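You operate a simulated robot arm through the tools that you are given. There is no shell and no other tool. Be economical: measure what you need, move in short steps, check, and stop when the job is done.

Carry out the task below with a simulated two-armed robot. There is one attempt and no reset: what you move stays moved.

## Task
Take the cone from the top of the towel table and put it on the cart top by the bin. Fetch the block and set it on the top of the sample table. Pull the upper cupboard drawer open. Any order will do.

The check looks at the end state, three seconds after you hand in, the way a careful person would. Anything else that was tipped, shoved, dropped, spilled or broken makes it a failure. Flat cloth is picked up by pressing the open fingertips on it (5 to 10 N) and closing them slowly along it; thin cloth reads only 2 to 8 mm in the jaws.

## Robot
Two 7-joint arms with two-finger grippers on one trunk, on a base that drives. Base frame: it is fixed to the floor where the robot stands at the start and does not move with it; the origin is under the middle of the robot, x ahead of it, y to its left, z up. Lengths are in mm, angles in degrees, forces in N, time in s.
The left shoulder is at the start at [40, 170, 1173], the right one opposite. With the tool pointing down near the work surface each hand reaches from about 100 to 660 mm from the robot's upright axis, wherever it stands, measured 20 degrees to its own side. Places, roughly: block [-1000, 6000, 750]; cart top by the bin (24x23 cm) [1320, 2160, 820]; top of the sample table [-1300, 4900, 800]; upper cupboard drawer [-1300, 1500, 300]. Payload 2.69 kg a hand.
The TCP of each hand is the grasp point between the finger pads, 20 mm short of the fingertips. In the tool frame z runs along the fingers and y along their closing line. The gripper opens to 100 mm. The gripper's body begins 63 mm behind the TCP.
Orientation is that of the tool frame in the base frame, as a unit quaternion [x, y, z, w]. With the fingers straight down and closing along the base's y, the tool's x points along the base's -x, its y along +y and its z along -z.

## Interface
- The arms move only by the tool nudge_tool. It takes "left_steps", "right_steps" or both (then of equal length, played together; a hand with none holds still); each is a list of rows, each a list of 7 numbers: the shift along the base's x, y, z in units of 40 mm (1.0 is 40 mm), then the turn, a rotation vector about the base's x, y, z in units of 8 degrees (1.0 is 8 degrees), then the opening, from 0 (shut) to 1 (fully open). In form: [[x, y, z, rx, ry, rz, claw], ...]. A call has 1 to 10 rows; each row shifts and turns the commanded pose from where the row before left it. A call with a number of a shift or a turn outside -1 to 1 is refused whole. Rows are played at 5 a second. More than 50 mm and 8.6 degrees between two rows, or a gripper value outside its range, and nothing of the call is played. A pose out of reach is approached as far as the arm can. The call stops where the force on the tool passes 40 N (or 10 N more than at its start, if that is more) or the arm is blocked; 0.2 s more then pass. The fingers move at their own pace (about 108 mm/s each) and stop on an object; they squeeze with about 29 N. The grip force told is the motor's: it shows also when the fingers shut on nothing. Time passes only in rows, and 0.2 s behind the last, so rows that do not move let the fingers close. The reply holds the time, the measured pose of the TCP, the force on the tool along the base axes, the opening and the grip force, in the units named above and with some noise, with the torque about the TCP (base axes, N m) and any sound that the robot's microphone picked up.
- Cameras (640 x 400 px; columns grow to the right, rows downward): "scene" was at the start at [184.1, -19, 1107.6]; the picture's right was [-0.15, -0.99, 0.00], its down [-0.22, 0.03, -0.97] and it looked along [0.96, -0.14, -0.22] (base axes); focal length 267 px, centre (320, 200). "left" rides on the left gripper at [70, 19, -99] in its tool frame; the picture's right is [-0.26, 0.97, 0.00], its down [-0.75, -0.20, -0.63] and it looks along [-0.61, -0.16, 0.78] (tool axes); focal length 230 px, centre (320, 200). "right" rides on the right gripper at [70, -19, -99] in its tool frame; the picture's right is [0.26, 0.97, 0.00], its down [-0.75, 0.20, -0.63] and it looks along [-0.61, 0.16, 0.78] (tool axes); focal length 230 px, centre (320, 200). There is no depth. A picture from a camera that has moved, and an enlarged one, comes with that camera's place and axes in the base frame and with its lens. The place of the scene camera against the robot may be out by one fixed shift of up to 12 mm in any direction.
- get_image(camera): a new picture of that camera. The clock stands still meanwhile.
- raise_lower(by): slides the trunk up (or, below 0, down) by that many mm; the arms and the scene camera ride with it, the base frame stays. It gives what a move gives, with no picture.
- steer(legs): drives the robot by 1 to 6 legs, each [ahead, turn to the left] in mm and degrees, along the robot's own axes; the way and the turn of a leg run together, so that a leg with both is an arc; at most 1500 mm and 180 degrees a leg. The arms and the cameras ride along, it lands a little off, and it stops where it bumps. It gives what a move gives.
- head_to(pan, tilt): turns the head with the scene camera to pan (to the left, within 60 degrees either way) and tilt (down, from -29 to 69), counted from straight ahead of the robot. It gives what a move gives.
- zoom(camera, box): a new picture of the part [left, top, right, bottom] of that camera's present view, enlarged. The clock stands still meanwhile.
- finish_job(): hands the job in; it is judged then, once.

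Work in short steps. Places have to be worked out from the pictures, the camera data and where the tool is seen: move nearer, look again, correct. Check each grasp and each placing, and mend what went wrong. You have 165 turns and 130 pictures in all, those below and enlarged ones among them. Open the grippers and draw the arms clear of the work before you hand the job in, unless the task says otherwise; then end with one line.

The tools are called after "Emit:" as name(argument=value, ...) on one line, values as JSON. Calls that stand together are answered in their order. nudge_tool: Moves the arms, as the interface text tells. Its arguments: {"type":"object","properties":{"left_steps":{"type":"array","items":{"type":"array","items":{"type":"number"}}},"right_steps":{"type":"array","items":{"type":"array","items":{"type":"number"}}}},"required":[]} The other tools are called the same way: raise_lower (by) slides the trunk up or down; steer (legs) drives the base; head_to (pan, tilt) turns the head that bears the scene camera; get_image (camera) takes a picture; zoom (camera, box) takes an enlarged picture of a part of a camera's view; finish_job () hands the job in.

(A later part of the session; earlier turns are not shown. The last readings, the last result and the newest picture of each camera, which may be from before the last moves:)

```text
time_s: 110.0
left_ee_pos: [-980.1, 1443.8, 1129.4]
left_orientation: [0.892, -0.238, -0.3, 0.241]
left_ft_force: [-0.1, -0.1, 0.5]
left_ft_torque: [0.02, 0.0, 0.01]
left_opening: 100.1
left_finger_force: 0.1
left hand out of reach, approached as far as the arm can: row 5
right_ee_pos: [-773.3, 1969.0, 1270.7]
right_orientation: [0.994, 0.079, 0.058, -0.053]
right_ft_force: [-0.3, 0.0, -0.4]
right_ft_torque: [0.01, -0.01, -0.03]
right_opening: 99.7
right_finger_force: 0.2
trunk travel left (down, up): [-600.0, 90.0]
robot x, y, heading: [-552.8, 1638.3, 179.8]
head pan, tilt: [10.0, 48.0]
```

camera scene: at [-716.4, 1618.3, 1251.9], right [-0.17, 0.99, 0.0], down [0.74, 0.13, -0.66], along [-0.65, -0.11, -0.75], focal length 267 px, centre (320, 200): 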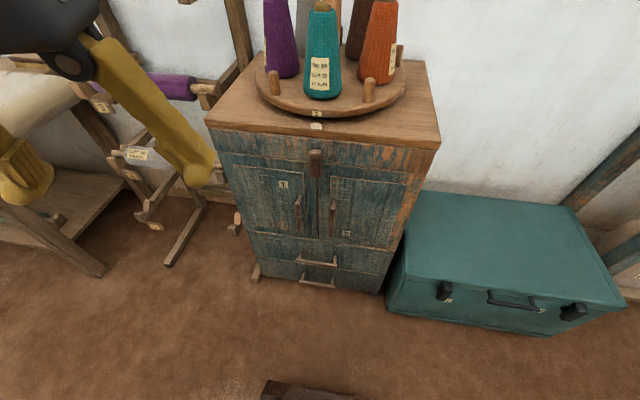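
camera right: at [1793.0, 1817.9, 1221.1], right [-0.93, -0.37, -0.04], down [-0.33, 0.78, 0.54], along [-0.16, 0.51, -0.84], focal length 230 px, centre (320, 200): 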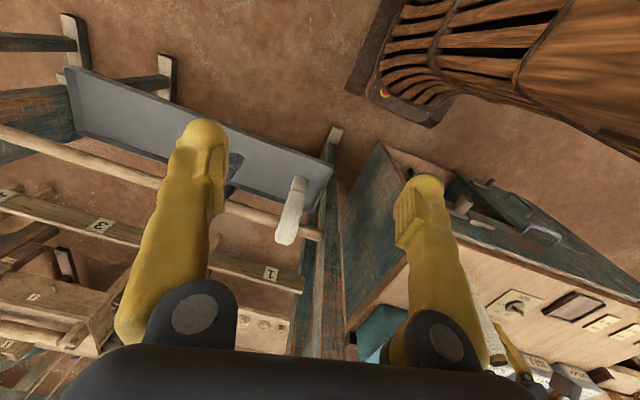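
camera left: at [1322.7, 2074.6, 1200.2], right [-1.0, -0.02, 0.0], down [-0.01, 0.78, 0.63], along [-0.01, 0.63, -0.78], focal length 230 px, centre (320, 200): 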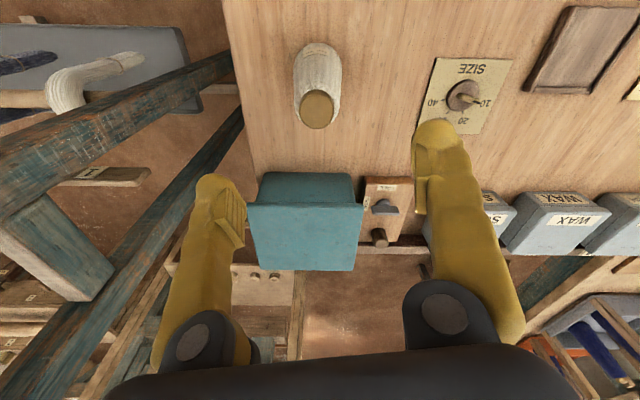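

The trunk call was refused (limit 400). I lower by 400 now, then continue the rotation.

Emit:
raise_lower(by=-400)

Emit:
nudge_tool(left_steps=[[0, 0, 0, -0.577, 0.577, -0.577, 1], [0, 0, 0, -0.577, 0.577, -0.577, 1], [0, 0, 0, -0.577, 0.577, -0.577, 1], [0, 0, 0, -0.577, 0.577, -0.577, 1], [0, 0, 0, -0.577, 0.577, -0.577, 1], [0, 0, 0, -0.577, 0.577, -0.577, 1], [0, 0, 0, -0.577, 0.577, -0.577, 1], [0, 0, 0, -0.577, 0.577, -0.577, 1], [0, 0, 0, 0, 0, 0, 1]])

Emit:
raise_lower(by=-150)

Emit:
get_image(camera="left")

Emit:
get_image(camera="scene")

```text
time_s: 113.8
left_ee_pos: [-975.8, 1442.0, 721.6]
left_orientation: [0.895, -0.238, -0.291, 0.24]
left_ft_force: [-0.1, -0.1, -0.7]
left_ft_torque: [-0.01, 0.02, 0.0]
left_opening: 99.9
left_finger_force: 0.0
right_ee_pos: [-768.5, 1964.8, 871.1]
right_orientation: [0.994, 0.077, 0.057, -0.048]
right_ft_force: [0.3, -0.2, 0.0]
right_ft_torque: [0.04, 0.0, 0.03]
right_opening: 99.9
right_finger_force: 0.0
trunk travel left (down, up): [-200.0, 490.0]
robot x, y, heading: [-549.3, 1637.3, 180.0]
head pan, tilt: [10.0, 48.0]
```

```text
time_s: 115.8
left_ee_pos: [-973.9, 1445.6, 717.4]
left_orientation: [-0.498, 0.514, 0.504, -0.484]
left_ft_force: [0.8, 0.3, 0.3]
left_ft_torque: [-0.01, -0.02, -0.01]
left_opening: 100.1
left_finger_force: 0.0
right_ee_pos: [-768.6, 1965.6, 870.9]
right_orientation: [0.994, 0.077, 0.057, -0.048]
right_ft_force: [0.1, -0.4, -0.1]
right_ft_torque: [-0.01, -0.04, -0.01]
right_opening: 100.2
right_finger_force: 0.0
trunk travel left (down, up): [-200.0, 490.0]
robot x, y, heading: [-554.7, 1637.9, 179.8]
head pan, tilt: [10.0, 48.0]
```

```text
time_s: 117.5
left_ee_pos: [-973.7, 1447.3, 568.4]
left_orientation: [-0.497, 0.512, 0.506, -0.485]
left_ft_force: [-0.1, -0.1, -0.1]
left_ft_torque: [0.0, -0.02, 0.0]
left_opening: 100.1
left_finger_force: 0.1
right_ee_pos: [-765.4, 1963.6, 720.1]
right_orientation: [0.994, 0.075, 0.058, -0.046]
right_ft_force: [0.3, -0.5, 0.5]
right_ft_torque: [0.04, -0.03, -0.05]
right_opening: 100.0
right_finger_force: 0.1
trunk travel left (down, up): [-50.0, 640.0]
robot x, y, heading: [-553.7, 1638.5, 180.0]
head pan, tilt: [10.0, 48.0]
```

```text
67 pictures are left
camera left: at [-879.3, 1374.4, 587.8], right [-0.01, 0.25, 0.97], down [0.66, 0.73, -0.18], along [-0.75, 0.64, -0.17], focal length 230 px, centre (320, 200)
```

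left: 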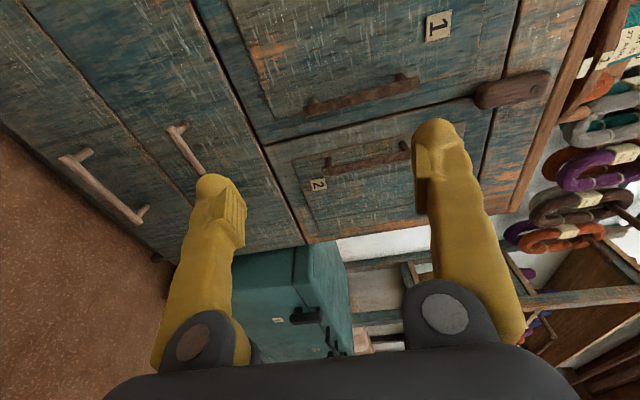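

```text
66 pictures are left
camera scene: at [-707.4, 1618.1, 702.0], right [-0.17, 0.99, 0.0], down [0.74, 0.13, -0.66], along [-0.65, -0.11, -0.75], focal length 267 px, centre (320, 200)
```

scene: 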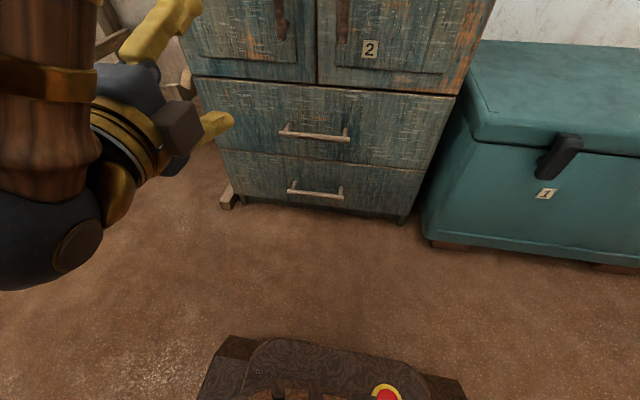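

Tool is horizontal with vertical closing. Upper bar handle triangulates to x≈-1171, y 1456–1596, z≈371. I go down and over in front of it, staying ~190 mm away.

Emit:
raise_lower(by=-48)

Emit:
nudge_tool(left_steps=[[0, 0.4, -0.75, 0, 0, 0, 1], [0, 0.4, -0.75, 0, 0, 0, 1], [0, 0.4, -0.75, 0, 0, 0, 1], [0, 0.4, -0.75, 0, 0, 0, 1], [0, 0.4, -0.7, 0, 0, 0, 1], [0, 0, 0, 0, 0, 0, 1]])

Emit:
get_image(camera="left")

Emit:
get_image(camera="scene")

```text
time_s: 118.4
left_ee_pos: [-974.3, 1447.7, 521.1]
left_orientation: [-0.496, 0.511, 0.507, -0.485]
left_ft_force: [0.4, 0.1, -0.4]
left_ft_torque: [-0.01, 0.01, -0.03]
left_opening: 100.1
left_finger_force: 0.1
right_ee_pos: [-763.3, 1965.0, 672.2]
right_orientation: [0.995, 0.074, 0.058, -0.046]
right_ft_force: [0.6, -1.0, -1.2]
right_ft_torque: [-0.01, 0.01, 0.02]
right_opening: 99.8
right_finger_force: 0.0
trunk travel left (down, up): [-2.0, 688.0]
robot x, y, heading: [-551.6, 1639.3, 179.8]
head pan, tilt: [10.0, 48.0]
```

```text
time_s: 119.8
left_ee_pos: [-977.0, 1522.5, 373.4]
left_orientation: [-0.495, 0.507, 0.504, -0.494]
left_ft_force: [0.0, -0.5, 0.9]
left_ft_torque: [0.03, -0.02, -0.01]
left_opening: 100.0
left_finger_force: 0.0
right_ee_pos: [-763.8, 1964.7, 672.0]
right_orientation: [0.994, 0.075, 0.058, -0.046]
right_ft_force: [-0.3, -0.2, -0.5]
right_ft_torque: [0.01, 0.02, 0.02]
right_opening: 99.9
right_finger_force: 0.0
trunk travel left (down, up): [-2.0, 688.0]
robot x, y, heading: [-552.3, 1635.8, 180.0]
head pan, tilt: [10.0, 48.0]
```

```text
65 pictures are left
camera left: at [-883.3, 1451.0, 391.2], right [0.0, 0.26, 0.97], down [0.65, 0.74, -0.2], along [-0.76, 0.63, -0.17], focal length 230 px, centre (320, 200)
```

left: 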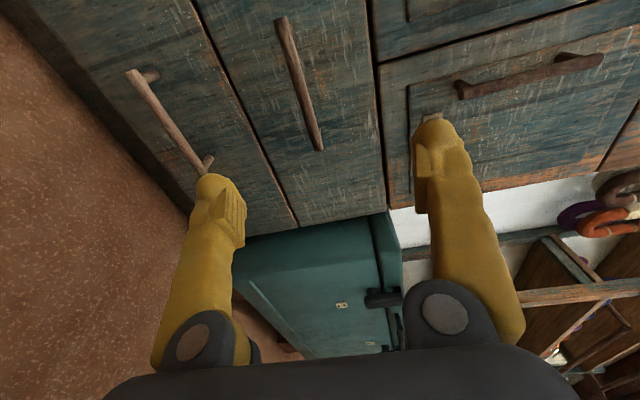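

```text
64 pictures are left
camera scene: at [-706.6, 1618.1, 653.9], right [-0.17, 0.99, 0.0], down [0.74, 0.13, -0.66], along [-0.65, -0.11, -0.75], focal length 267 px, centre (320, 200)
```

scene: 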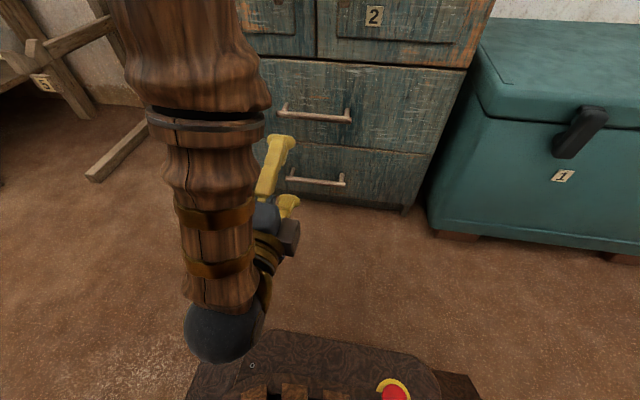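

Refined: bar at x≈-1205, z≈346, y≈1455–1600. I lower 27 mm, drive 120 mm ahead, and look again.

Emit:
nudge_tool(left_steps=[[0, 0.1, -0.35, 0, 0, 0, 1], [0, 0, -0.32, 0, 0, 0, 1], [0, 0, 0, 0, 0, 0, 1]])

Emit:
steer(legs=[[120, 0]])

Emit:
get_image(camera="left")

Emit:
get_image(camera="scene")

```text
time_s: 120.6
left_ee_pos: [-983.5, 1520.7, 347.4]
left_orientation: [-0.495, 0.506, 0.503, -0.496]
left_ft_force: [0.3, 0.5, 0.1]
left_ft_torque: [-0.01, 0.0, 0.02]
left_opening: 100.0
left_finger_force: 0.0
right_ee_pos: [-764.9, 1964.7, 672.6]
right_orientation: [0.994, 0.075, 0.057, -0.046]
right_ft_force: [-0.8, 0.0, 0.5]
right_ft_torque: [-0.01, 0.02, 0.02]
right_opening: 99.7
right_finger_force: 0.1
trunk travel left (down, up): [-2.0, 688.0]
robot x, y, heading: [-549.6, 1636.4, 179.8]
head pan, tilt: [10.0, 48.0]
```

```text
time_s: 121.9
left_ee_pos: [-1098.0, 1519.0, 343.7]
left_orientation: [-0.497, 0.508, 0.499, -0.495]
left_ft_force: [0.1, 0.7, -0.6]
left_ft_torque: [-0.03, 0.0, 0.02]
left_opening: 100.0
left_finger_force: 0.1
right_ee_pos: [-883.7, 1964.1, 672.8]
right_orientation: [0.994, 0.077, 0.058, -0.048]
right_ft_force: [0.6, 0.1, -0.3]
right_ft_torque: [-0.01, 0.0, 0.01]
right_opening: 100.2
right_finger_force: 0.2
trunk travel left (down, up): [-2.0, 688.0]
robot x, y, heading: [-670.0, 1635.7, -180.0]
head pan, tilt: [10.0, 48.0]
```

```text
63 pictures are left
camera left: at [-1001.9, 1447.7, 363.5], right [-0.01, 0.26, 0.96], down [0.64, 0.74, -0.2], along [-0.77, 0.62, -0.17], focal length 230 px, centre (320, 200)
```

left: 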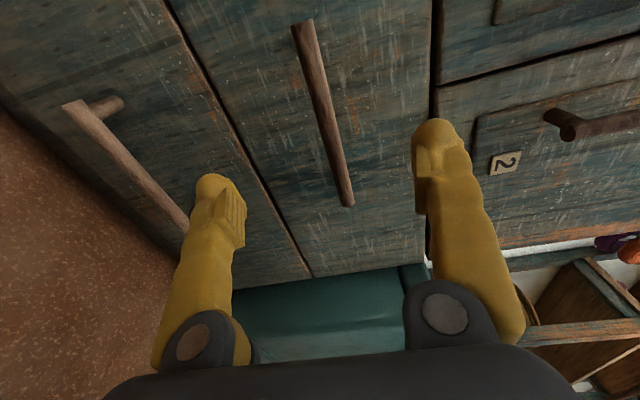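

```text
62 pictures are left
camera scene: at [-825.7, 1617.9, 653.9], right [-0.17, 0.98, 0.0], down [0.74, 0.13, -0.66], along [-0.65, -0.12, -0.75], focal length 267 px, centre (320, 200)
```

scene: 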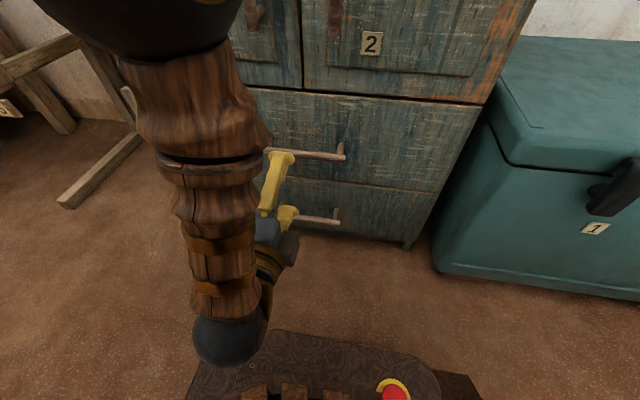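

The bar lies between the fingers at z≈347, ~107 mm ahead. I advance 85 mm, raising 3 mm.

Emit:
nudge_tool(left_steps=[[-0.5, 0.1, 0.08, 0, 0, 0, 1], [-0.5, 0.1, 0, 0, 0, 0, 1], [-0.5, 0, 0, 0, 0, 0, 1], [-0.4, 0, 0, 0, 0, 0, 1], [-0.2, 0, 0, 0, 0, 0, 1], [0, 0, 0, 0, 0, 0, 1]])

Emit:
get_image(camera="left")

Emit:
get_image(camera="scene")

```text
time_s: 123.3
left_ee_pos: [-1181.9, 1512.1, 355.5]
left_orientation: [0.496, -0.499, -0.498, 0.507]
left_ft_force: [0.2, -0.6, 0.3]
left_ft_torque: [-0.01, 0.0, -0.02]
left_opening: 99.9
left_finger_force: 0.1
right_ee_pos: [-884.4, 1969.1, 674.1]
right_orientation: [0.993, 0.084, 0.057, -0.056]
right_ft_force: [0.6, 0.2, 0.2]
right_ft_torque: [-0.03, 0.0, -0.03]
right_opening: 99.9
right_finger_force: 0.0
trunk travel left (down, up): [-2.0, 688.0]
robot x, y, heading: [-669.2, 1638.4, -179.9]
head pan, tilt: [10.0, 48.0]
```

```text
61 pictures are left
camera left: at [-1083.9, 1444.0, 373.3], right [0.01, 0.27, 0.96], down [0.62, 0.75, -0.22], along [-0.78, 0.6, -0.16], focal length 230 px, centre (320, 200)
```

left: 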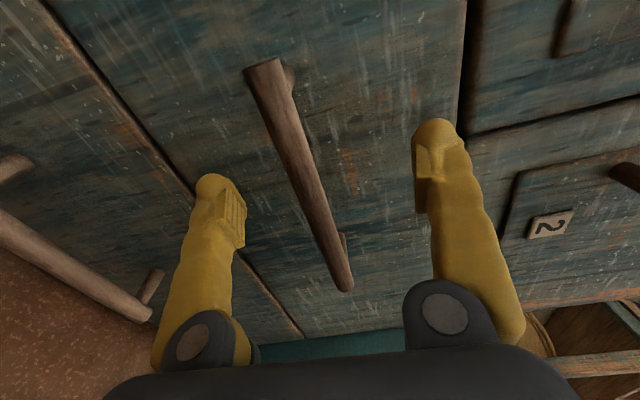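

```text
60 pictures are left
camera scene: at [-825.9, 1617.8, 653.9], right [-0.17, 0.98, 0.0], down [0.74, 0.13, -0.66], along [-0.65, -0.12, -0.75], focal length 267 px, centre (320, 200)
```

scene: 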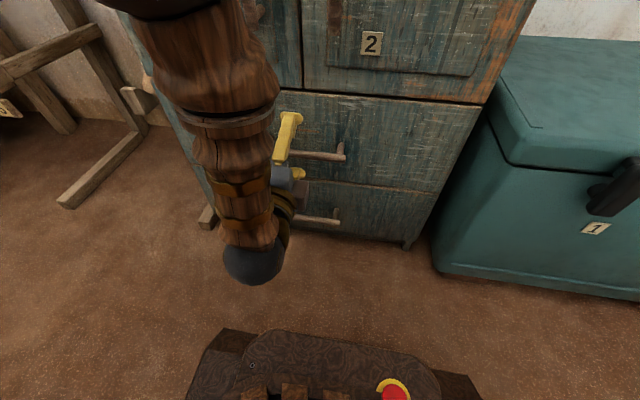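

Bar z≈346 at x≈-1205. I drop 9 mm, advance 16 mm, then close gradually.

Emit:
nudge_tool(left_steps=[[-0.2, 0, -0.22, 0, 0, 0, 1], [-0.2, 0, 0, 0, 0, 0, 1], [0, 0, 0, 0, 0, 0, 1]])

Emit:
get_image(camera="left")

```text
time_s: 124.1
left_ee_pos: [-1196.9, 1514.4, 348.2]
left_orientation: [0.494, -0.499, -0.499, 0.508]
left_ft_force: [-0.1, -0.2, 1.1]
left_ft_torque: [-0.02, 0.01, 0.01]
left_opening: 100.3
left_finger_force: 0.0
right_ee_pos: [-883.7, 1968.1, 674.5]
right_orientation: [0.993, 0.083, 0.057, -0.055]
right_ft_force: [-0.5, 0.9, -0.2]
right_ft_torque: [0.02, 0.02, 0.02]
right_opening: 100.0
right_finger_force: 0.1
trunk travel left (down, up): [-2.0, 688.0]
robot x, y, heading: [-668.7, 1642.4, -179.9]
head pan, tilt: [10.0, 48.0]
```

```text
59 pictures are left
camera left: at [-1099.7, 1445.5, 365.3], right [0.01, 0.27, 0.96], down [0.62, 0.75, -0.22], along [-0.78, 0.6, -0.16], focal length 230 px, centre (320, 200)
```

left: 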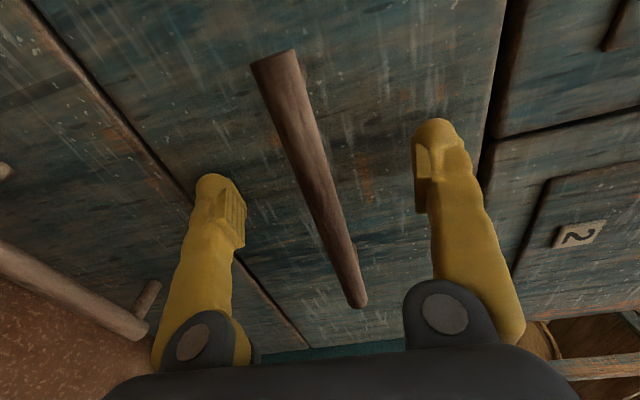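

The bar passes through the grasp point's pixel. Closing.

Emit:
nudge_tool(left_steps=[[0, 0, 0, 0, 0, 0, 0.7], [0, 0, 0, 0, 0, 0, 0.4], [0, 0, 0, 0, 0, 0, 0.2], [0, 0, 0, 0, 0, 0, 0], [0, 0, 0, 0, 0, 0, 0], [0, 0, 0, 0, 0, 0, 0]])

Emit:
get_image(camera="left")

```text
time_s: 125.5
left_ee_pos: [-1196.2, 1514.1, 348.7]
left_orientation: [0.492, -0.498, -0.5, 0.51]
left_ft_force: [-1.8, -2.3, 35.3]
left_ft_torque: [0.36, -0.51, -0.4]
left_opening: 0.1
left_finger_force: 28.5
right_ee_pos: [-882.6, 1969.4, 674.5]
right_orientation: [0.993, 0.084, 0.056, -0.055]
right_ft_force: [0.2, -0.5, -0.5]
right_ft_torque: [-0.01, 0.03, 0.0]
right_opening: 100.1
right_finger_force: 0.0
trunk travel left (down, up): [-2.0, 688.0]
robot x, y, heading: [-667.4, 1634.5, -180.1]
head pan, tilt: [10.0, 48.0]
```

```text
58 pictures are left
camera left: at [-1098.1, 1444.9, 366.1], right [0.02, 0.27, 0.96], down [0.62, 0.75, -0.22], along [-0.78, 0.6, -0.16], focal length 230 px, centre (320, 200)
```

left: 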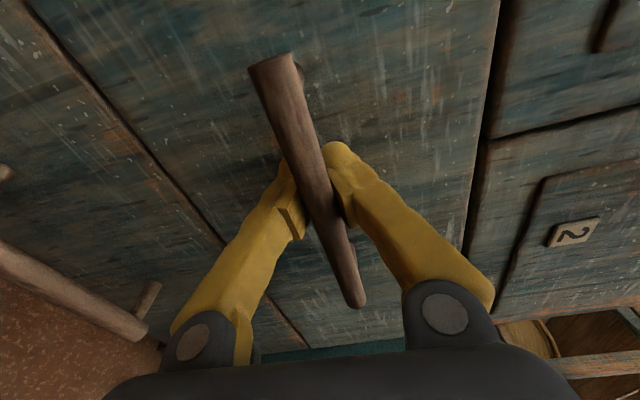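

The fingers shut fully with the bar trapped in the V behind the pads, i.e. hooked (bar is ~15–20 mm nearer than thought). I relieve the upward force and pull a little to test.

Emit:
nudge_tool(left_steps=[[0, 0, 0.12, 0, 0, 0, 0], [0.15, 0, 0, 0, 0, 0, 0], [0.2, 0, 0, 0, 0, 0, 0], [0.2, 0, 0, 0, 0, 0, 0], [0, 0, 0, 0, 0, 0, 0]])

Emit:
get_image(camera="left")

```text
time_s: 126.7
left_ee_pos: [-1174.2, 1508.3, 348.5]
left_orientation: [0.497, -0.501, -0.493, 0.508]
left_ft_force: [0.4, 0.1, -0.2]
left_ft_torque: [0.04, 0.0, 0.0]
left_opening: 0.0
left_finger_force: 28.9
right_ee_pos: [-884.0, 1969.7, 673.7]
right_orientation: [0.993, 0.083, 0.058, -0.055]
right_ft_force: [0.4, 0.2, -0.5]
right_ft_torque: [0.0, -0.02, 0.01]
right_opening: 99.9
right_finger_force: 0.0
trunk travel left (down, up): [-2.0, 688.0]
robot x, y, heading: [-671.8, 1637.2, -179.9]
head pan, tilt: [10.0, 48.0]
```

```text
57 pictures are left
camera left: at [-1075.5, 1440.6, 367.8], right [0.0, 0.28, 0.96], down [0.62, 0.75, -0.22], along [-0.78, 0.6, -0.17], focal length 230 px, centre (320, 200)
```

left: 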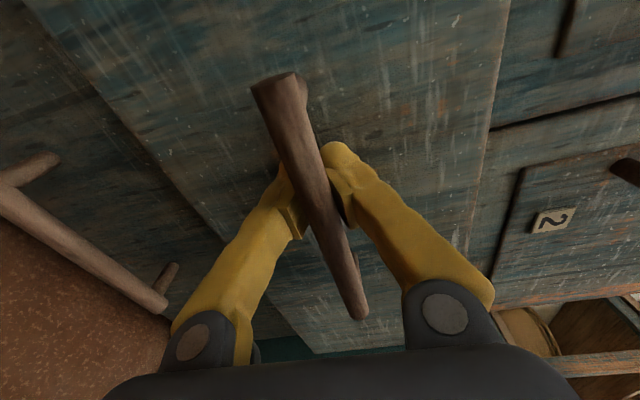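

It's hooked: the drawer came out ~22 mm. I pull further by backing the base 150 mm.

Emit:
steer(legs=[[-150, 0]])

Emit:
get_image(camera="scene")

```text
time_s: 128.0
left_ee_pos: [-1029.0, 1511.3, 350.2]
left_orientation: [0.495, -0.501, -0.497, 0.507]
left_ft_force: [0.1, 1.7, -3.0]
left_ft_torque: [0.04, 0.06, 0.0]
left_opening: 0.0
left_finger_force: 30.2
right_ee_pos: [-735.4, 1969.5, 673.5]
right_orientation: [0.993, 0.082, 0.058, -0.056]
right_ft_force: [-1.2, 0.0, 0.4]
right_ft_torque: [-0.02, 0.03, -0.04]
right_opening: 100.1
right_finger_force: 0.1
trunk travel left (down, up): [-2.0, 688.0]
robot x, y, heading: [-523.8, 1635.4, 179.7]
head pan, tilt: [10.0, 48.0]
```

```text
56 pictures are left
camera scene: at [-679.9, 1618.5, 653.9], right [-0.17, 0.99, 0.0], down [0.74, 0.13, -0.66], along [-0.65, -0.11, -0.75], focal length 267 px, centre (320, 200)
```

scene: 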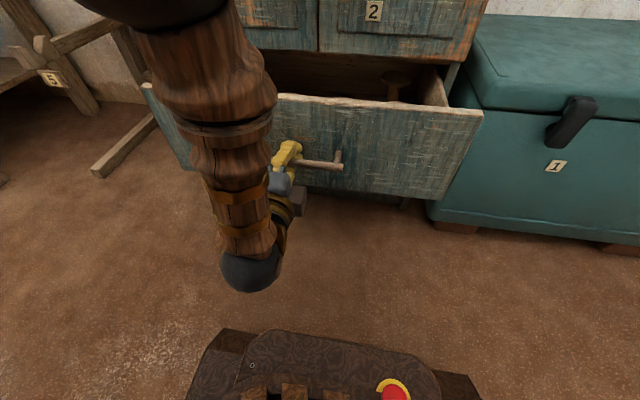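

The drawer is open ~170 mm and smooth. I pull 60 mm more and check.

Emit:
steer(legs=[[-60, 0]])

Emit:
get_image(camera="scene")

```text
time_s: 129.1
left_ee_pos: [-948.7, 1500.1, 352.5]
left_orientation: [0.505, -0.502, -0.487, 0.506]
left_ft_force: [0.4, 28.1, -60.2]
left_ft_torque: [0.65, 1.28, 0.27]
left_opening: 6.0
left_finger_force: 29.8
right_ee_pos: [-676.0, 1984.9, 678.5]
right_orientation: [0.992, 0.091, 0.064, -0.063]
right_ft_force: [-0.2, 0.1, 0.2]
right_ft_torque: [0.03, -0.03, -0.01]
right_opening: 100.0
right_finger_force: 0.2
trunk travel left (down, up): [-2.0, 688.0]
robot x, y, heading: [-470.9, 1635.5, 179.7]
head pan, tilt: [10.0, 48.0]
stopped in leg 1: the force on the tool passed its limit at 42 N (the readings are from after the stop); the commanded pose is now the measured one
```

```text
55 pictures are left
camera scene: at [-627.7, 1618.1, 653.0], right [-0.17, 0.99, 0.0], down [0.75, 0.13, -0.65], along [-0.64, -0.11, -0.76], focal length 267 px, centre (320, 200)
```

scene: 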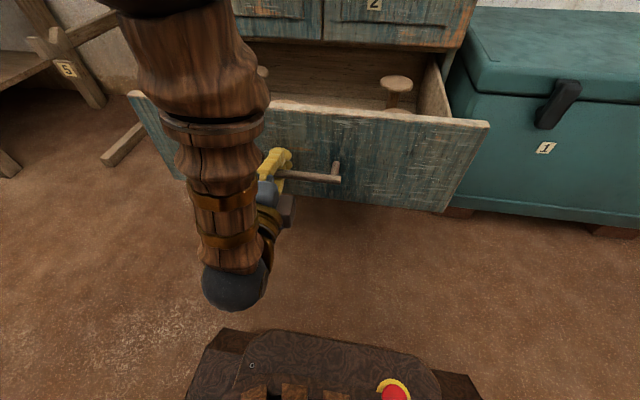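

The drawer reached its stop, fully open. I open the fingers and look before withdrawing.

Emit:
nudge_tool(left_steps=[[-0.1, 0, 0, 0, 0, 0, 0.3], [0, 0, 0, 0, 0, 0, 0.7], [0, 0, 0, 0, 0, 0, 1], [0, 0, 0, 0, 0, 0, 1]])

Emit:
get_image(camera="left")

```text
time_s: 130.1
left_ee_pos: [-958.8, 1497.5, 362.3]
left_orientation: [0.496, -0.494, -0.491, 0.519]
left_ft_force: [-0.1, -0.7, 1.3]
left_ft_torque: [0.0, 0.02, -0.01]
left_opening: 100.2
left_finger_force: 0.1
right_ee_pos: [-672.7, 1982.7, 680.5]
right_orientation: [0.992, 0.09, 0.061, -0.061]
right_ft_force: [0.3, 0.1, 0.7]
right_ft_torque: [0.01, -0.02, 0.01]
right_opening: 100.2
right_finger_force: 0.0
trunk travel left (down, up): [-2.0, 688.0]
robot x, y, heading: [-473.0, 1637.1, 179.8]
head pan, tilt: [10.0, 48.0]
```

```text
54 pictures are left
camera left: at [-859.1, 1432.1, 380.0], right [0.01, 0.28, 0.96], down [0.6, 0.76, -0.23], along [-0.8, 0.58, -0.16], focal length 230 px, centre (320, 200)
```

left: 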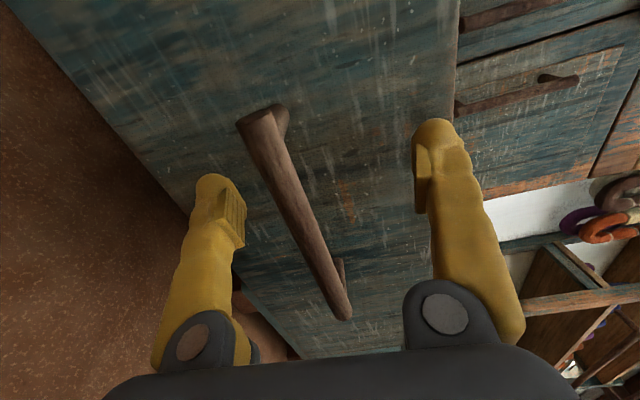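

Free. I back the base 250 mm, raise the trunk and turn the tool to point down again.

Emit:
steer(legs=[[-250, 0]])

Emit:
raise_lower(by=400)

Emit:
nudge_tool(left_steps=[[0, 0, 0, 0.577, -0.577, 0.577, 1], [0, 0, 0, 0.577, -0.577, 0.577, 1], [0, 0, 0, 0.577, -0.577, 0.577, 1], [0, 0, 0, 0.577, -0.577, 0.577, 1], [0, 0, 0, 0.577, -0.577, 0.577, 1], [0, 0, 0, 0.577, -0.577, 0.577, 1], [0, 0, 0, 0.577, -0.577, 0.577, 1], [0, 0, 0, 0.577, -0.577, 0.577, 1], [0, 0, 0, 0.577, -0.577, 0.577, 1], [0, 0, 0, 0.577, -0.577, 0.577, 1]])

Emit:
nudge_tool(left_steps=[[0, 0, 0.5, 0.577, -0.577, 0.577, 1], [0.3, 0, 0.5, 0.577, -0.577, 0.577, 1], [0.3, -0.3, 0.5, 0.577, -0.577, 0.577, 1], [0.3, -0.3, 0.5, 0.577, -0.577, 0.577, 1], [0.3, -0.3, 0, 0.577, -0.577, 0.577, 1], [0, 0, 0, 0, 0, 0, 1]])

Emit:
head_to(pan=0, tilt=20)

Emit:
get_image(camera="scene")

```text
time_s: 131.9
left_ee_pos: [-709.1, 1496.6, 360.8]
left_orientation: [0.496, -0.494, -0.491, 0.519]
left_ft_force: [-0.1, 0.3, -0.3]
left_ft_torque: [0.02, 0.05, -0.04]
left_opening: 100.1
left_finger_force: 0.1
right_ee_pos: [-426.2, 1981.6, 680.3]
right_orientation: [0.992, 0.09, 0.062, -0.06]
right_ft_force: [-0.9, -0.1, -0.3]
right_ft_torque: [0.0, 0.0, 0.01]
right_opening: 100.0
right_finger_force: 0.2
trunk travel left (down, up): [-2.0, 688.0]
robot x, y, heading: [-220.3, 1631.6, 179.6]
head pan, tilt: [10.0, 48.0]
```

```text
time_s: 135.7
left_ee_pos: [-704.2, 1491.2, 768.6]
left_orientation: [0.493, -0.489, -0.492, 0.525]
left_ft_force: [0.4, 0.1, 0.1]
left_ft_torque: [-0.02, -0.01, -0.02]
left_opening: 100.1
left_finger_force: 0.1
right_ee_pos: [-428.0, 1990.6, 1083.7]
right_orientation: [0.99, 0.1, 0.063, -0.074]
right_ft_force: [-0.4, 0.0, -0.1]
right_ft_torque: [0.04, 0.01, -0.03]
right_opening: 99.8
right_finger_force: 0.1
trunk travel left (down, up): [-402.0, 288.0]
robot x, y, heading: [-218.7, 1635.6, 179.6]
head pan, tilt: [10.0, 48.0]
```

```text
time_s: 137.9
left_ee_pos: [-704.9, 1495.5, 767.8]
left_orientation: [0.937, -0.203, -0.184, 0.217]
left_ft_force: [0.8, 0.6, 0.1]
left_ft_torque: [-0.03, -0.01, 0.02]
left_opening: 100.0
left_finger_force: 0.1
right_ee_pos: [-429.5, 1991.0, 1085.2]
right_orientation: [0.99, 0.099, 0.064, -0.074]
right_ft_force: [-0.5, -0.5, 0.0]
right_ft_torque: [-0.01, -0.02, 0.01]
right_opening: 100.0
right_finger_force: 0.1
trunk travel left (down, up): [-402.0, 288.0]
robot x, y, heading: [-222.2, 1633.9, 179.4]
head pan, tilt: [10.0, 48.0]
```

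```text
time_s: 139.3
left_ee_pos: [-656.1, 1461.6, 848.3]
left_orientation: [1.0, -0.012, 0.017, 0.017]
left_ft_force: [-0.4, 0.2, -0.8]
left_ft_torque: [-0.02, -0.04, -0.02]
left_opening: 100.2
left_finger_force: 0.1
right_ee_pos: [-428.1, 1990.9, 1082.6]
right_orientation: [0.99, 0.1, 0.064, -0.075]
right_ft_force: [-0.7, -0.5, -0.4]
right_ft_torque: [-0.01, -0.01, 0.0]
right_opening: 99.9
right_finger_force: 0.0
trunk travel left (down, up): [-402.0, 288.0]
robot x, y, heading: [-217.0, 1636.4, 179.6]
head pan, tilt: [10.0, 48.0]
```

```text
time_s: 140.2
left_ee_pos: [-656.4, 1459.6, 848.1]
left_orientation: [1.0, -0.012, 0.016, 0.017]
left_ft_force: [-0.3, -0.6, -1.0]
left_ft_torque: [-0.03, -0.04, 0.01]
left_opening: 100.1
left_finger_force: 0.2
right_ee_pos: [-428.8, 1991.0, 1083.3]
right_orientation: [0.99, 0.1, 0.064, -0.074]
right_ft_force: [0.6, 0.1, 0.7]
right_ft_torque: [0.01, 0.01, -0.01]
right_opening: 100.0
right_finger_force: 0.0
trunk travel left (down, up): [-402.0, 288.0]
robot x, y, heading: [-214.5, 1640.1, 179.9]
head pan, tilt: [0.0, 20.0]
```

```text
53 pictures are left
camera scene: at [-399.9, 1630.7, 1096.3], right [0.01, 1.0, 0.0], down [0.36, 0.0, -0.93], along [-0.93, 0.0, -0.36], focal length 267 px, centre (320, 200)
```

scene: 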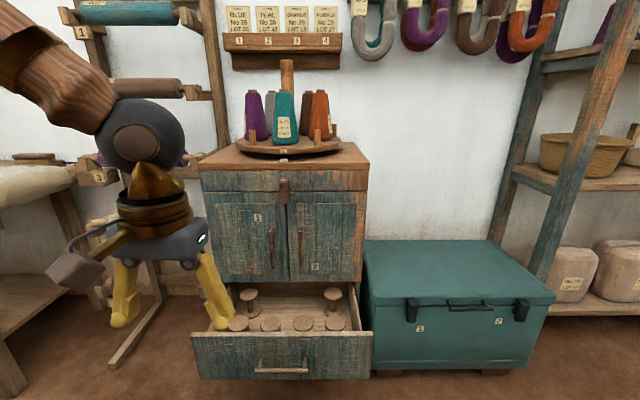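

The upper drawer is fully open and everything is in place. I raise the trunk and turn toward +y for the block.

Emit:
raise_lower(by=150)

Emit:
steer(legs=[[0, -15], [0, -15], [0, -15], [0, -15], [0, -15]])

Emit:
get_image(camera="scene")

```text
time_s: 142.0
left_ee_pos: [-656.3, 1460.5, 997.9]
left_orientation: [1.0, -0.012, 0.017, 0.017]
left_ft_force: [0.6, 0.9, -0.3]
left_ft_torque: [0.0, 0.02, -0.01]
left_opening: 100.4
left_finger_force: 0.1
right_ee_pos: [-431.6, 1992.1, 1234.7]
right_orientation: [0.99, 0.102, 0.063, -0.077]
right_ft_force: [-1.0, -0.6, 0.3]
right_ft_torque: [0.0, -0.03, 0.03]
right_opening: 99.9
right_finger_force: 0.0
trunk travel left (down, up): [-552.0, 138.0]
robot x, y, heading: [-222.0, 1634.5, 179.9]
head pan, tilt: [0.0, 20.0]
```

```text
time_s: 146.9
left_ee_pos: [-496.5, 2016.6, 997.2]
left_orientation: [0.782, -0.623, 0.003, 0.023]
left_ft_force: [0.7, 0.2, -0.4]
left_ft_torque: [0.03, 0.0, 0.02]
left_opening: 100.0
left_finger_force: 0.0
right_ee_pos: [71.4, 1921.9, 1236.0]
right_orientation: [0.839, -0.537, 0.086, -0.009]
right_ft_force: [-0.3, 0.7, -0.4]
right_ft_torque: [0.0, 0.02, 0.02]
right_opening: 100.0
right_finger_force: 0.1
trunk travel left (down, up): [-552.0, 138.0]
robot x, y, heading: [-226.4, 1634.0, 104.1]
head pan, tilt: [0.0, 20.0]
```

```text
52 pictures are left
camera scene: at [-267.7, 1809.0, 1246.4], right [0.97, 0.24, 0.0], down [0.09, -0.35, -0.93], along [-0.23, 0.91, -0.36], focal length 267 px, centre (320, 200)
```

scene: 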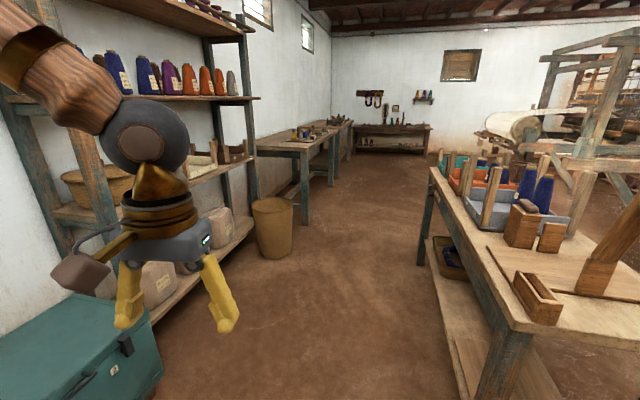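

Aisle is clear between shelf and tool bench. I drive toward x≈-440, then straighten and go on.

Emit:
steer(legs=[[900, 0], [0, -13], [900, 0], [700, 0]])

Emit:
get_image(camera="scene")

```text
time_s: 160.4
left_ee_pos: [-669.5, 4548.1, 1005.7]
left_orientation: [0.709, -0.705, -0.004, 0.018]
left_ft_force: [0.2, -0.6, -0.4]
left_ft_torque: [-0.04, -0.03, -0.03]
left_opening: 99.9
left_finger_force: 0.0
right_ee_pos: [-126.4, 4344.1, 1241.7]
right_orientation: [0.781, -0.616, 0.101, -0.009]
right_ft_force: [-0.1, 0.2, 0.2]
right_ft_torque: [-0.01, 0.0, 0.0]
right_opening: 100.1
right_finger_force: 0.0
trunk travel left (down, up): [-552.0, 138.0]
robot x, y, heading: [-490.5, 4132.3, 91.5]
head pan, tilt: [0.0, 20.0]
```

```text
51 pictures are left
camera scene: at [-490.1, 4311.5, 1246.3], right [1.0, 0.03, 0.0], down [0.01, -0.36, -0.93], along [-0.02, 0.93, -0.36], focal length 267 px, centre (320, 200)
```

scene: 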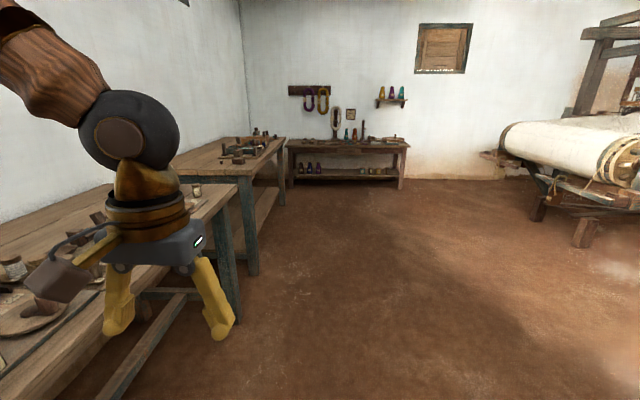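

I zoom at the second table to find the block.

Emit:
zoom(camera="scene", box=[170, 110, 330, 210])

Emit:
head_to(pan=45, tilt=25)

Emit:
get_image(camera="scene")

Emit:
get_image(camera="left")

```text
4.00 times, centred on (250, 160) of scene
camera zoom: at [-490.1, 4311.5, 1246.3], right [1.0, 0.03, 0.0], down [0.01, -0.36, -0.93], along [-0.02, 0.93, -0.36], focal length 1066 px, centre (600, 360)
```

zoom: 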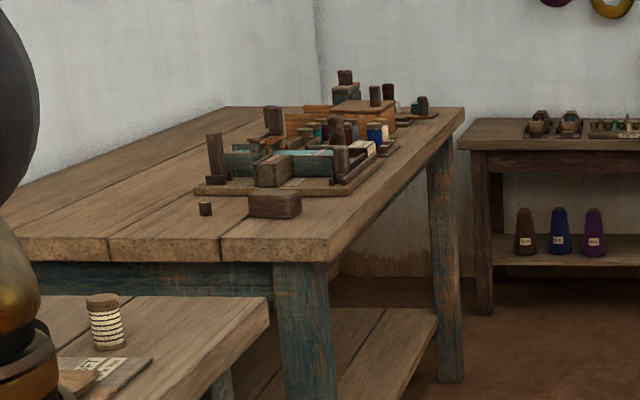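

```text
time_s: 161.5
left_ee_pos: [-669.7, 4531.9, 1012.4]
left_orientation: [0.71, -0.704, -0.009, 0.012]
left_ft_force: [0.4, -0.4, 0.1]
left_ft_torque: [-0.02, -0.04, -0.01]
left_opening: 99.9
left_finger_force: 0.1
right_ee_pos: [-116.8, 4337.9, 1245.6]
right_orientation: [0.787, -0.607, 0.112, -0.016]
right_ft_force: [0.2, -0.2, -0.1]
right_ft_torque: [-0.03, 0.0, 0.01]
right_opening: 100.2
right_finger_force: 0.0
trunk travel left (down, up): [-552.0, 138.0]
robot x, y, heading: [-488.0, 4129.5, 91.3]
head pan, tilt: [45.0, 25.0]
```

```text
49 pictures are left
camera scene: at [-554.3, 4281.1, 1238.8], right [0.69, 0.72, -0.01], down [0.31, -0.31, -0.9], along [-0.66, 0.62, -0.43], focal length 267 px, centre (320, 200)
```

scene: 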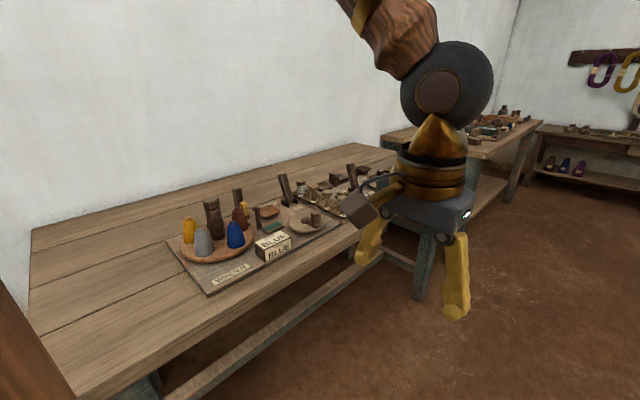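

```text
48 pictures are left
camera left: at [-685.9, 4463.4, 1111.4], right [-0.97, 0.25, 0.03], down [0.21, 0.76, 0.62], along [0.13, 0.61, -0.78], focal length 230 px, centre (320, 200)
```

left: 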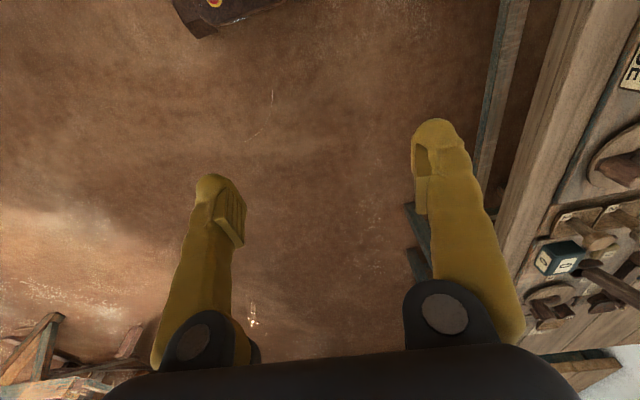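

The block is the dark wooden piece at the near right corner of the second table, ≈(-1100,6150). I raise the trunk, drive alongside and turn to face it.

Emit:
raise_lower(by=90)

Emit:
steer(legs=[[750, -2], [750, 0], [650, 0]])

Emit:
steer(legs=[[0, 15], [0, 15], [0, 15], [0, 15], [0, 15], [0, 15]])

Emit:
head_to(pan=10, tilt=35)

Emit:
get_image(camera="scene")

Emit:
get_image(camera="left")

```text
time_s: 162.8
left_ee_pos: [-669.4, 4532.3, 1102.4]
left_orientation: [0.71, -0.704, -0.008, 0.012]
left_ft_force: [-0.6, -0.1, 0.4]
left_ft_torque: [0.04, 0.0, 0.03]
left_opening: 100.1
left_finger_force: 0.0
right_ee_pos: [-116.0, 4339.0, 1335.5]
right_orientation: [0.787, -0.606, 0.112, -0.016]
right_ft_force: [-0.5, 0.2, -0.3]
right_ft_torque: [0.02, 0.01, 0.01]
right_opening: 100.3
right_finger_force: 0.0
trunk travel left (down, up): [-642.0, 48.0]
robot x, y, heading: [-490.7, 4131.1, 91.5]
head pan, tilt: [45.0, 25.0]
```

```text
time_s: 173.7
left_ee_pos: [-733.7, 6681.2, 1102.8]
left_orientation: [0.711, -0.703, -0.009, 0.012]
left_ft_force: [0.6, 0.7, -0.9]
left_ft_torque: [-0.02, 0.0, 0.02]
left_opening: 99.9
left_finger_force: 0.2
right_ee_pos: [-179.5, 6487.7, 1335.8]
right_orientation: [0.788, -0.606, 0.112, -0.017]
right_ft_force: [-0.1, 0.1, 0.0]
right_ft_torque: [-0.01, 0.03, 0.0]
right_opening: 100.0
right_finger_force: 0.0
trunk travel left (down, up): [-642.0, 48.0]
robot x, y, heading: [-551.6, 6283.9, 91.7]
head pan, tilt: [45.0, 25.0]
```

```text
time_s: 179.6
left_ee_pos: [-932.9, 6094.9, 1108.8]
left_orientation: [1.0, 0.011, -0.004, 0.014]
left_ft_force: [0.7, -0.5, -0.9]
left_ft_torque: [0.0, 0.04, 0.0]
left_opening: 99.8
left_finger_force: 0.0
right_ee_pos: [-759.0, 6662.0, 1337.8]
right_orientation: [0.985, 0.136, 0.072, -0.084]
right_ft_force: [-0.4, 0.1, 0.3]
right_ft_torque: [-0.07, 0.02, 0.04]
right_opening: 99.9
right_finger_force: 0.1
trunk travel left (down, up): [-642.0, 48.0]
robot x, y, heading: [-554.4, 6287.1, -177.5]
head pan, tilt: [45.0, 25.0]
```

```text
time_s: 180.6
left_ee_pos: [-916.6, 6095.3, 1115.1]
left_orientation: [1.0, 0.012, -0.012, 0.013]
left_ft_force: [0.2, 0.4, 0.7]
left_ft_torque: [0.0, 0.02, 0.01]
left_opening: 100.3
left_finger_force: 0.0
right_ee_pos: [-752.8, 6673.4, 1344.3]
right_orientation: [0.981, 0.145, 0.077, -0.101]
right_ft_force: [0.1, 0.9, -0.1]
right_ft_torque: [0.02, 0.01, 0.04]
right_opening: 100.0
right_finger_force: 0.1
trunk travel left (down, up): [-642.0, 48.0]
robot x, y, heading: [-553.6, 6288.0, -177.7]
head pan, tilt: [10.0, 35.0]
```

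```text
47 pictures are left
camera scene: at [-729.3, 6258.5, 1312.6], right [-0.22, 0.98, 0.0], down [0.57, 0.12, -0.81], along [-0.79, -0.18, -0.59], focal length 267 px, centre (320, 200)
```

scene: 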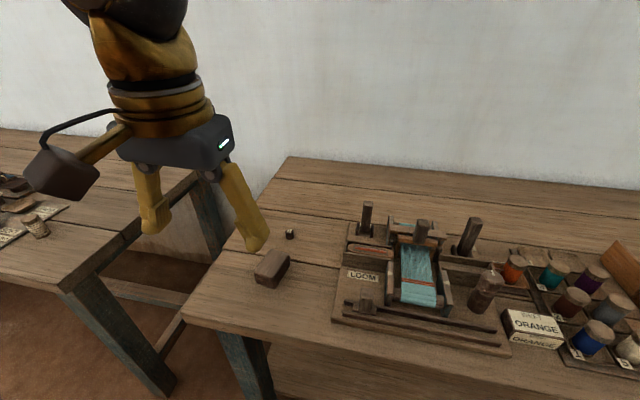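

```text
46 pictures are left
camera left: at [-847.0, 6080.6, 1212.5], right [-0.23, -0.97, 0.03], down [-0.74, 0.2, 0.64], along [-0.63, 0.13, -0.77], focal length 230 px, centre (320, 200)
```

left: 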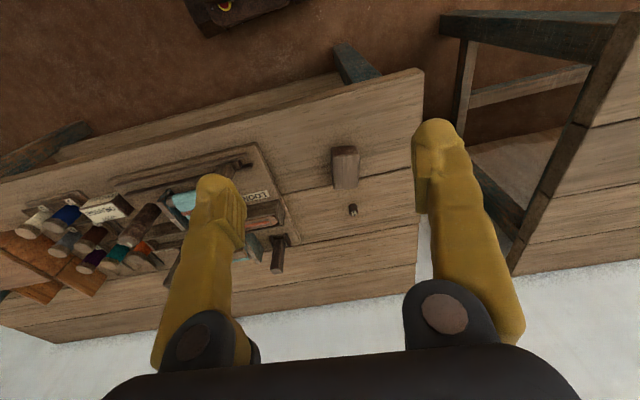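

The block is near (-1057, 6078), top about z≈890, long side roughly along x and ~42 mm wide in y. I move above it, then lower and look.

Emit:
nudge_tool(left_steps=[[-0.7, -0.08, 0, 0.19, -0.17, 0, 1], [-0.7, -0.08, 0, 0, 0, 0, 1], [-0.7, -0.08, 0, 0, 0, 0, 1], [-0.7, -0.08, 0, 0, 0, 0, 1], [-0.7, -0.08, 0, 0, 0, 0, 1], [0, 0, 0, 0, 0, 0, 1]])

Emit:
raise_lower(by=-90)

Emit:
get_image(camera="left")

Emit:
get_image(camera="scene")

```text
time_s: 182.0
left_ee_pos: [-1055.6, 6078.8, 1113.8]
left_orientation: [1.0, 0.012, -0.001, 0.0]
left_ft_force: [0.5, 0.3, 0.1]
left_ft_torque: [0.03, 0.0, 0.01]
left_opening: 99.9
left_finger_force: 0.1
right_ee_pos: [-750.8, 6673.1, 1344.5]
right_orientation: [0.981, 0.146, 0.076, -0.101]
right_ft_force: [-0.3, -0.8, 0.5]
right_ft_torque: [0.01, -0.02, 0.01]
right_opening: 100.1
right_finger_force: 0.0
trunk travel left (down, up): [-642.0, 48.0]
robot x, y, heading: [-552.7, 6288.7, -177.6]
head pan, tilt: [10.0, 35.0]
```

```text
time_s: 183.2
left_ee_pos: [-1055.9, 6078.2, 1024.8]
left_orientation: [1.0, 0.011, 0.0, 0.0]
left_ft_force: [0.1, -0.6, 0.1]
left_ft_torque: [0.01, 0.0, 0.0]
left_opening: 99.7
left_finger_force: 0.0
right_ee_pos: [-750.9, 6672.4, 1253.3]
right_orientation: [0.982, 0.144, 0.076, -0.1]
right_ft_force: [-0.6, 0.2, 0.1]
right_ft_torque: [-0.02, -0.03, 0.02]
right_opening: 99.8
right_finger_force: 0.0
trunk travel left (down, up): [-552.0, 138.0]
robot x, y, heading: [-553.9, 6284.2, -177.5]
head pan, tilt: [10.0, 35.0]
```

```text
45 pictures are left
camera left: at [-988.0, 6062.8, 1123.0], right [-0.24, -0.97, 0.0], down [-0.76, 0.18, 0.63], along [-0.61, 0.15, -0.78], focal length 230 px, centre (320, 200)
```

left: 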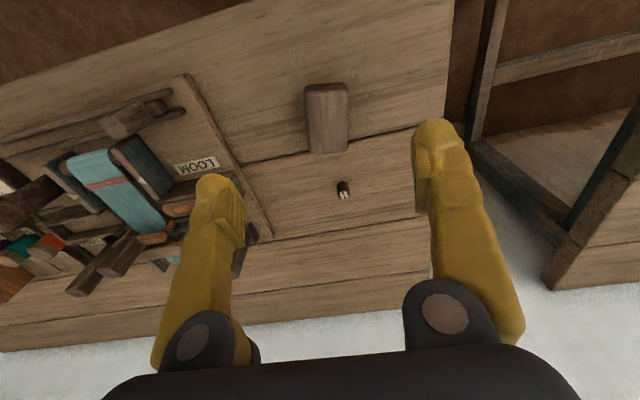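

```text
44 pictures are left
camera scene: at [-727.1, 6259.0, 1222.7], right [-0.21, 0.98, 0.0], down [0.57, 0.12, -0.81], along [-0.79, -0.18, -0.59], focal length 267 px, centre (320, 200)
```

scene: 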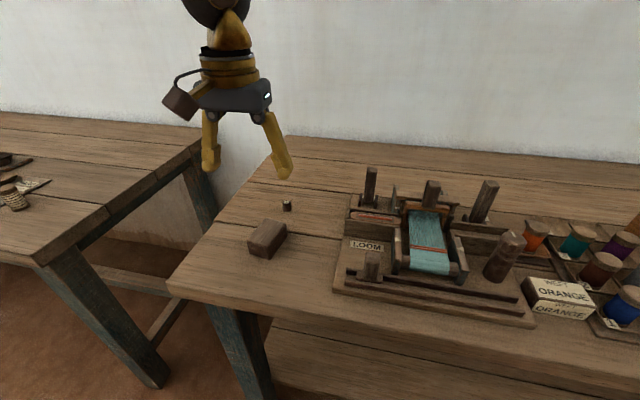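

Depth is still uncertain (block z 830–890); I lower another 50 mm and shift a little toward -x, then look again.

Emit:
nudge_tool(left_steps=[[-0.2, 0, -0.6, 0, 0, 0, 1], [-0.2, 0, -0.6, 0, 0, 0, 1], [0, 0, 0, 0, 0, 0, 1]])

Emit:
get_image(camera="left")

Emit:
zoom(camera="scene", box=[170, 100, 370, 260])

```text
time_s: 184.0
left_ee_pos: [-1072.4, 6078.0, 976.1]
left_orientation: [1.0, 0.013, 0.0, 0.0]
left_ft_force: [-0.5, -0.7, -0.9]
left_ft_torque: [0.0, -0.01, -0.01]
left_opening: 100.0
left_finger_force: 0.0
right_ee_pos: [-751.1, 6673.1, 1253.9]
right_orientation: [0.981, 0.144, 0.077, -0.1]
right_ft_force: [0.7, 0.1, -0.3]
right_ft_torque: [0.02, -0.01, 0.0]
right_opening: 100.0
right_finger_force: 0.0
trunk travel left (down, up): [-552.0, 138.0]
robot x, y, heading: [-556.4, 6287.3, -177.9]
head pan, tilt: [10.0, 35.0]
```

```text
43 pictures are left
camera left: at [-1003.9, 6061.1, 1073.8], right [-0.23, -0.97, 0.0], down [-0.76, 0.18, 0.63], along [-0.61, 0.15, -0.78], focal length 230 px, centre (320, 200)
```

left: 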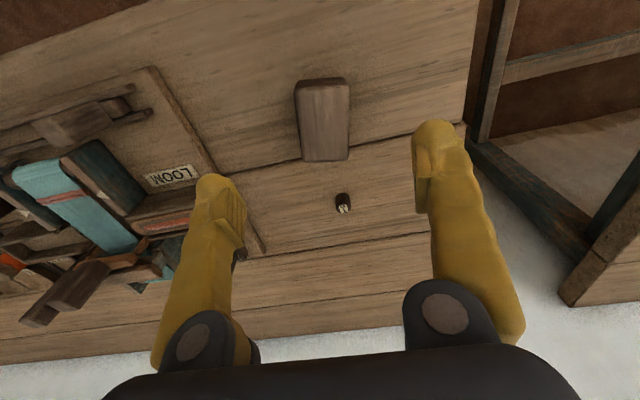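

```text
2.50 times, centred on (270, 180) of scene
camera zoom: at [-727.0, 6259.0, 1222.7], right [-0.21, 0.98, 0.0], down [0.57, 0.12, -0.81], along [-0.79, -0.18, -0.59], focal length 666 px, centre (445, 250)
```

zoom: 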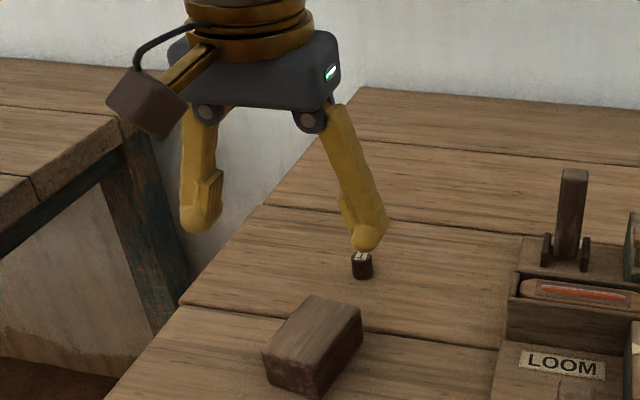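

Scaling between views gives the block top at z≈861, centre (-1084, 6077), ~68×49 mm. I shift and descend to ~TCP 885 and check.

Emit:
nudge_tool(left_steps=[[-0.15, 0, -0.5, 0, 0, 0, 1], [-0.15, 0, -0.6, 0, 0, 0, 1], [0, 0, -0.6, 0, 0, 0, 1], [0, 0, -0.6, 0, 0, 0, 1], [0, 0, 0, 0, 0, 0, 1]])

Emit:
get_image(camera="left")

Emit:
zoom(camera="scene", box=[170, 100, 370, 280])

```text
time_s: 185.2
left_ee_pos: [-1083.5, 6078.4, 881.8]
left_orientation: [1.0, 0.012, 0.001, -0.001]
left_ft_force: [0.5, 0.1, 0.3]
left_ft_torque: [0.02, -0.01, -0.01]
left_opening: 100.2
left_finger_force: 0.2
right_ee_pos: [-750.1, 6673.3, 1254.2]
right_orientation: [0.981, 0.145, 0.077, -0.101]
right_ft_force: [0.2, -0.3, 1.0]
right_ft_torque: [-0.02, 0.0, -0.01]
right_opening: 100.1
right_finger_force: 0.1
trunk travel left (down, up): [-552.0, 138.0]
robot x, y, heading: [-551.0, 6285.9, -177.5]
head pan, tilt: [10.0, 35.0]
```

```text
41 pictures are left
camera left: at [-1015.4, 6062.2, 981.8], right [-0.23, -0.97, 0.0], down [-0.76, 0.18, 0.63], along [-0.61, 0.15, -0.78], focal length 230 px, centre (320, 200)
```

left: 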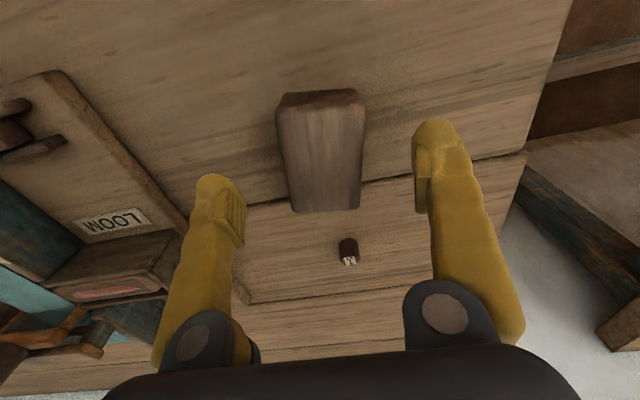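

```text
2.22 times, centred on (270, 190) of scene
camera zoom: at [-727.0, 6259.0, 1222.7], right [-0.21, 0.98, 0.0], down [0.57, 0.12, -0.81], along [-0.79, -0.18, -0.59], focal length 592 px, centre (431, 222)
```

zoom: 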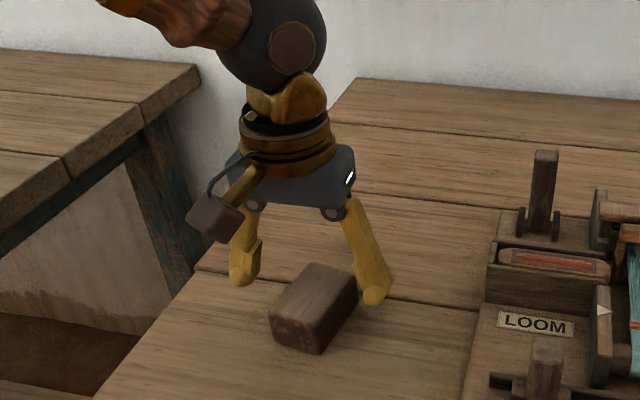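

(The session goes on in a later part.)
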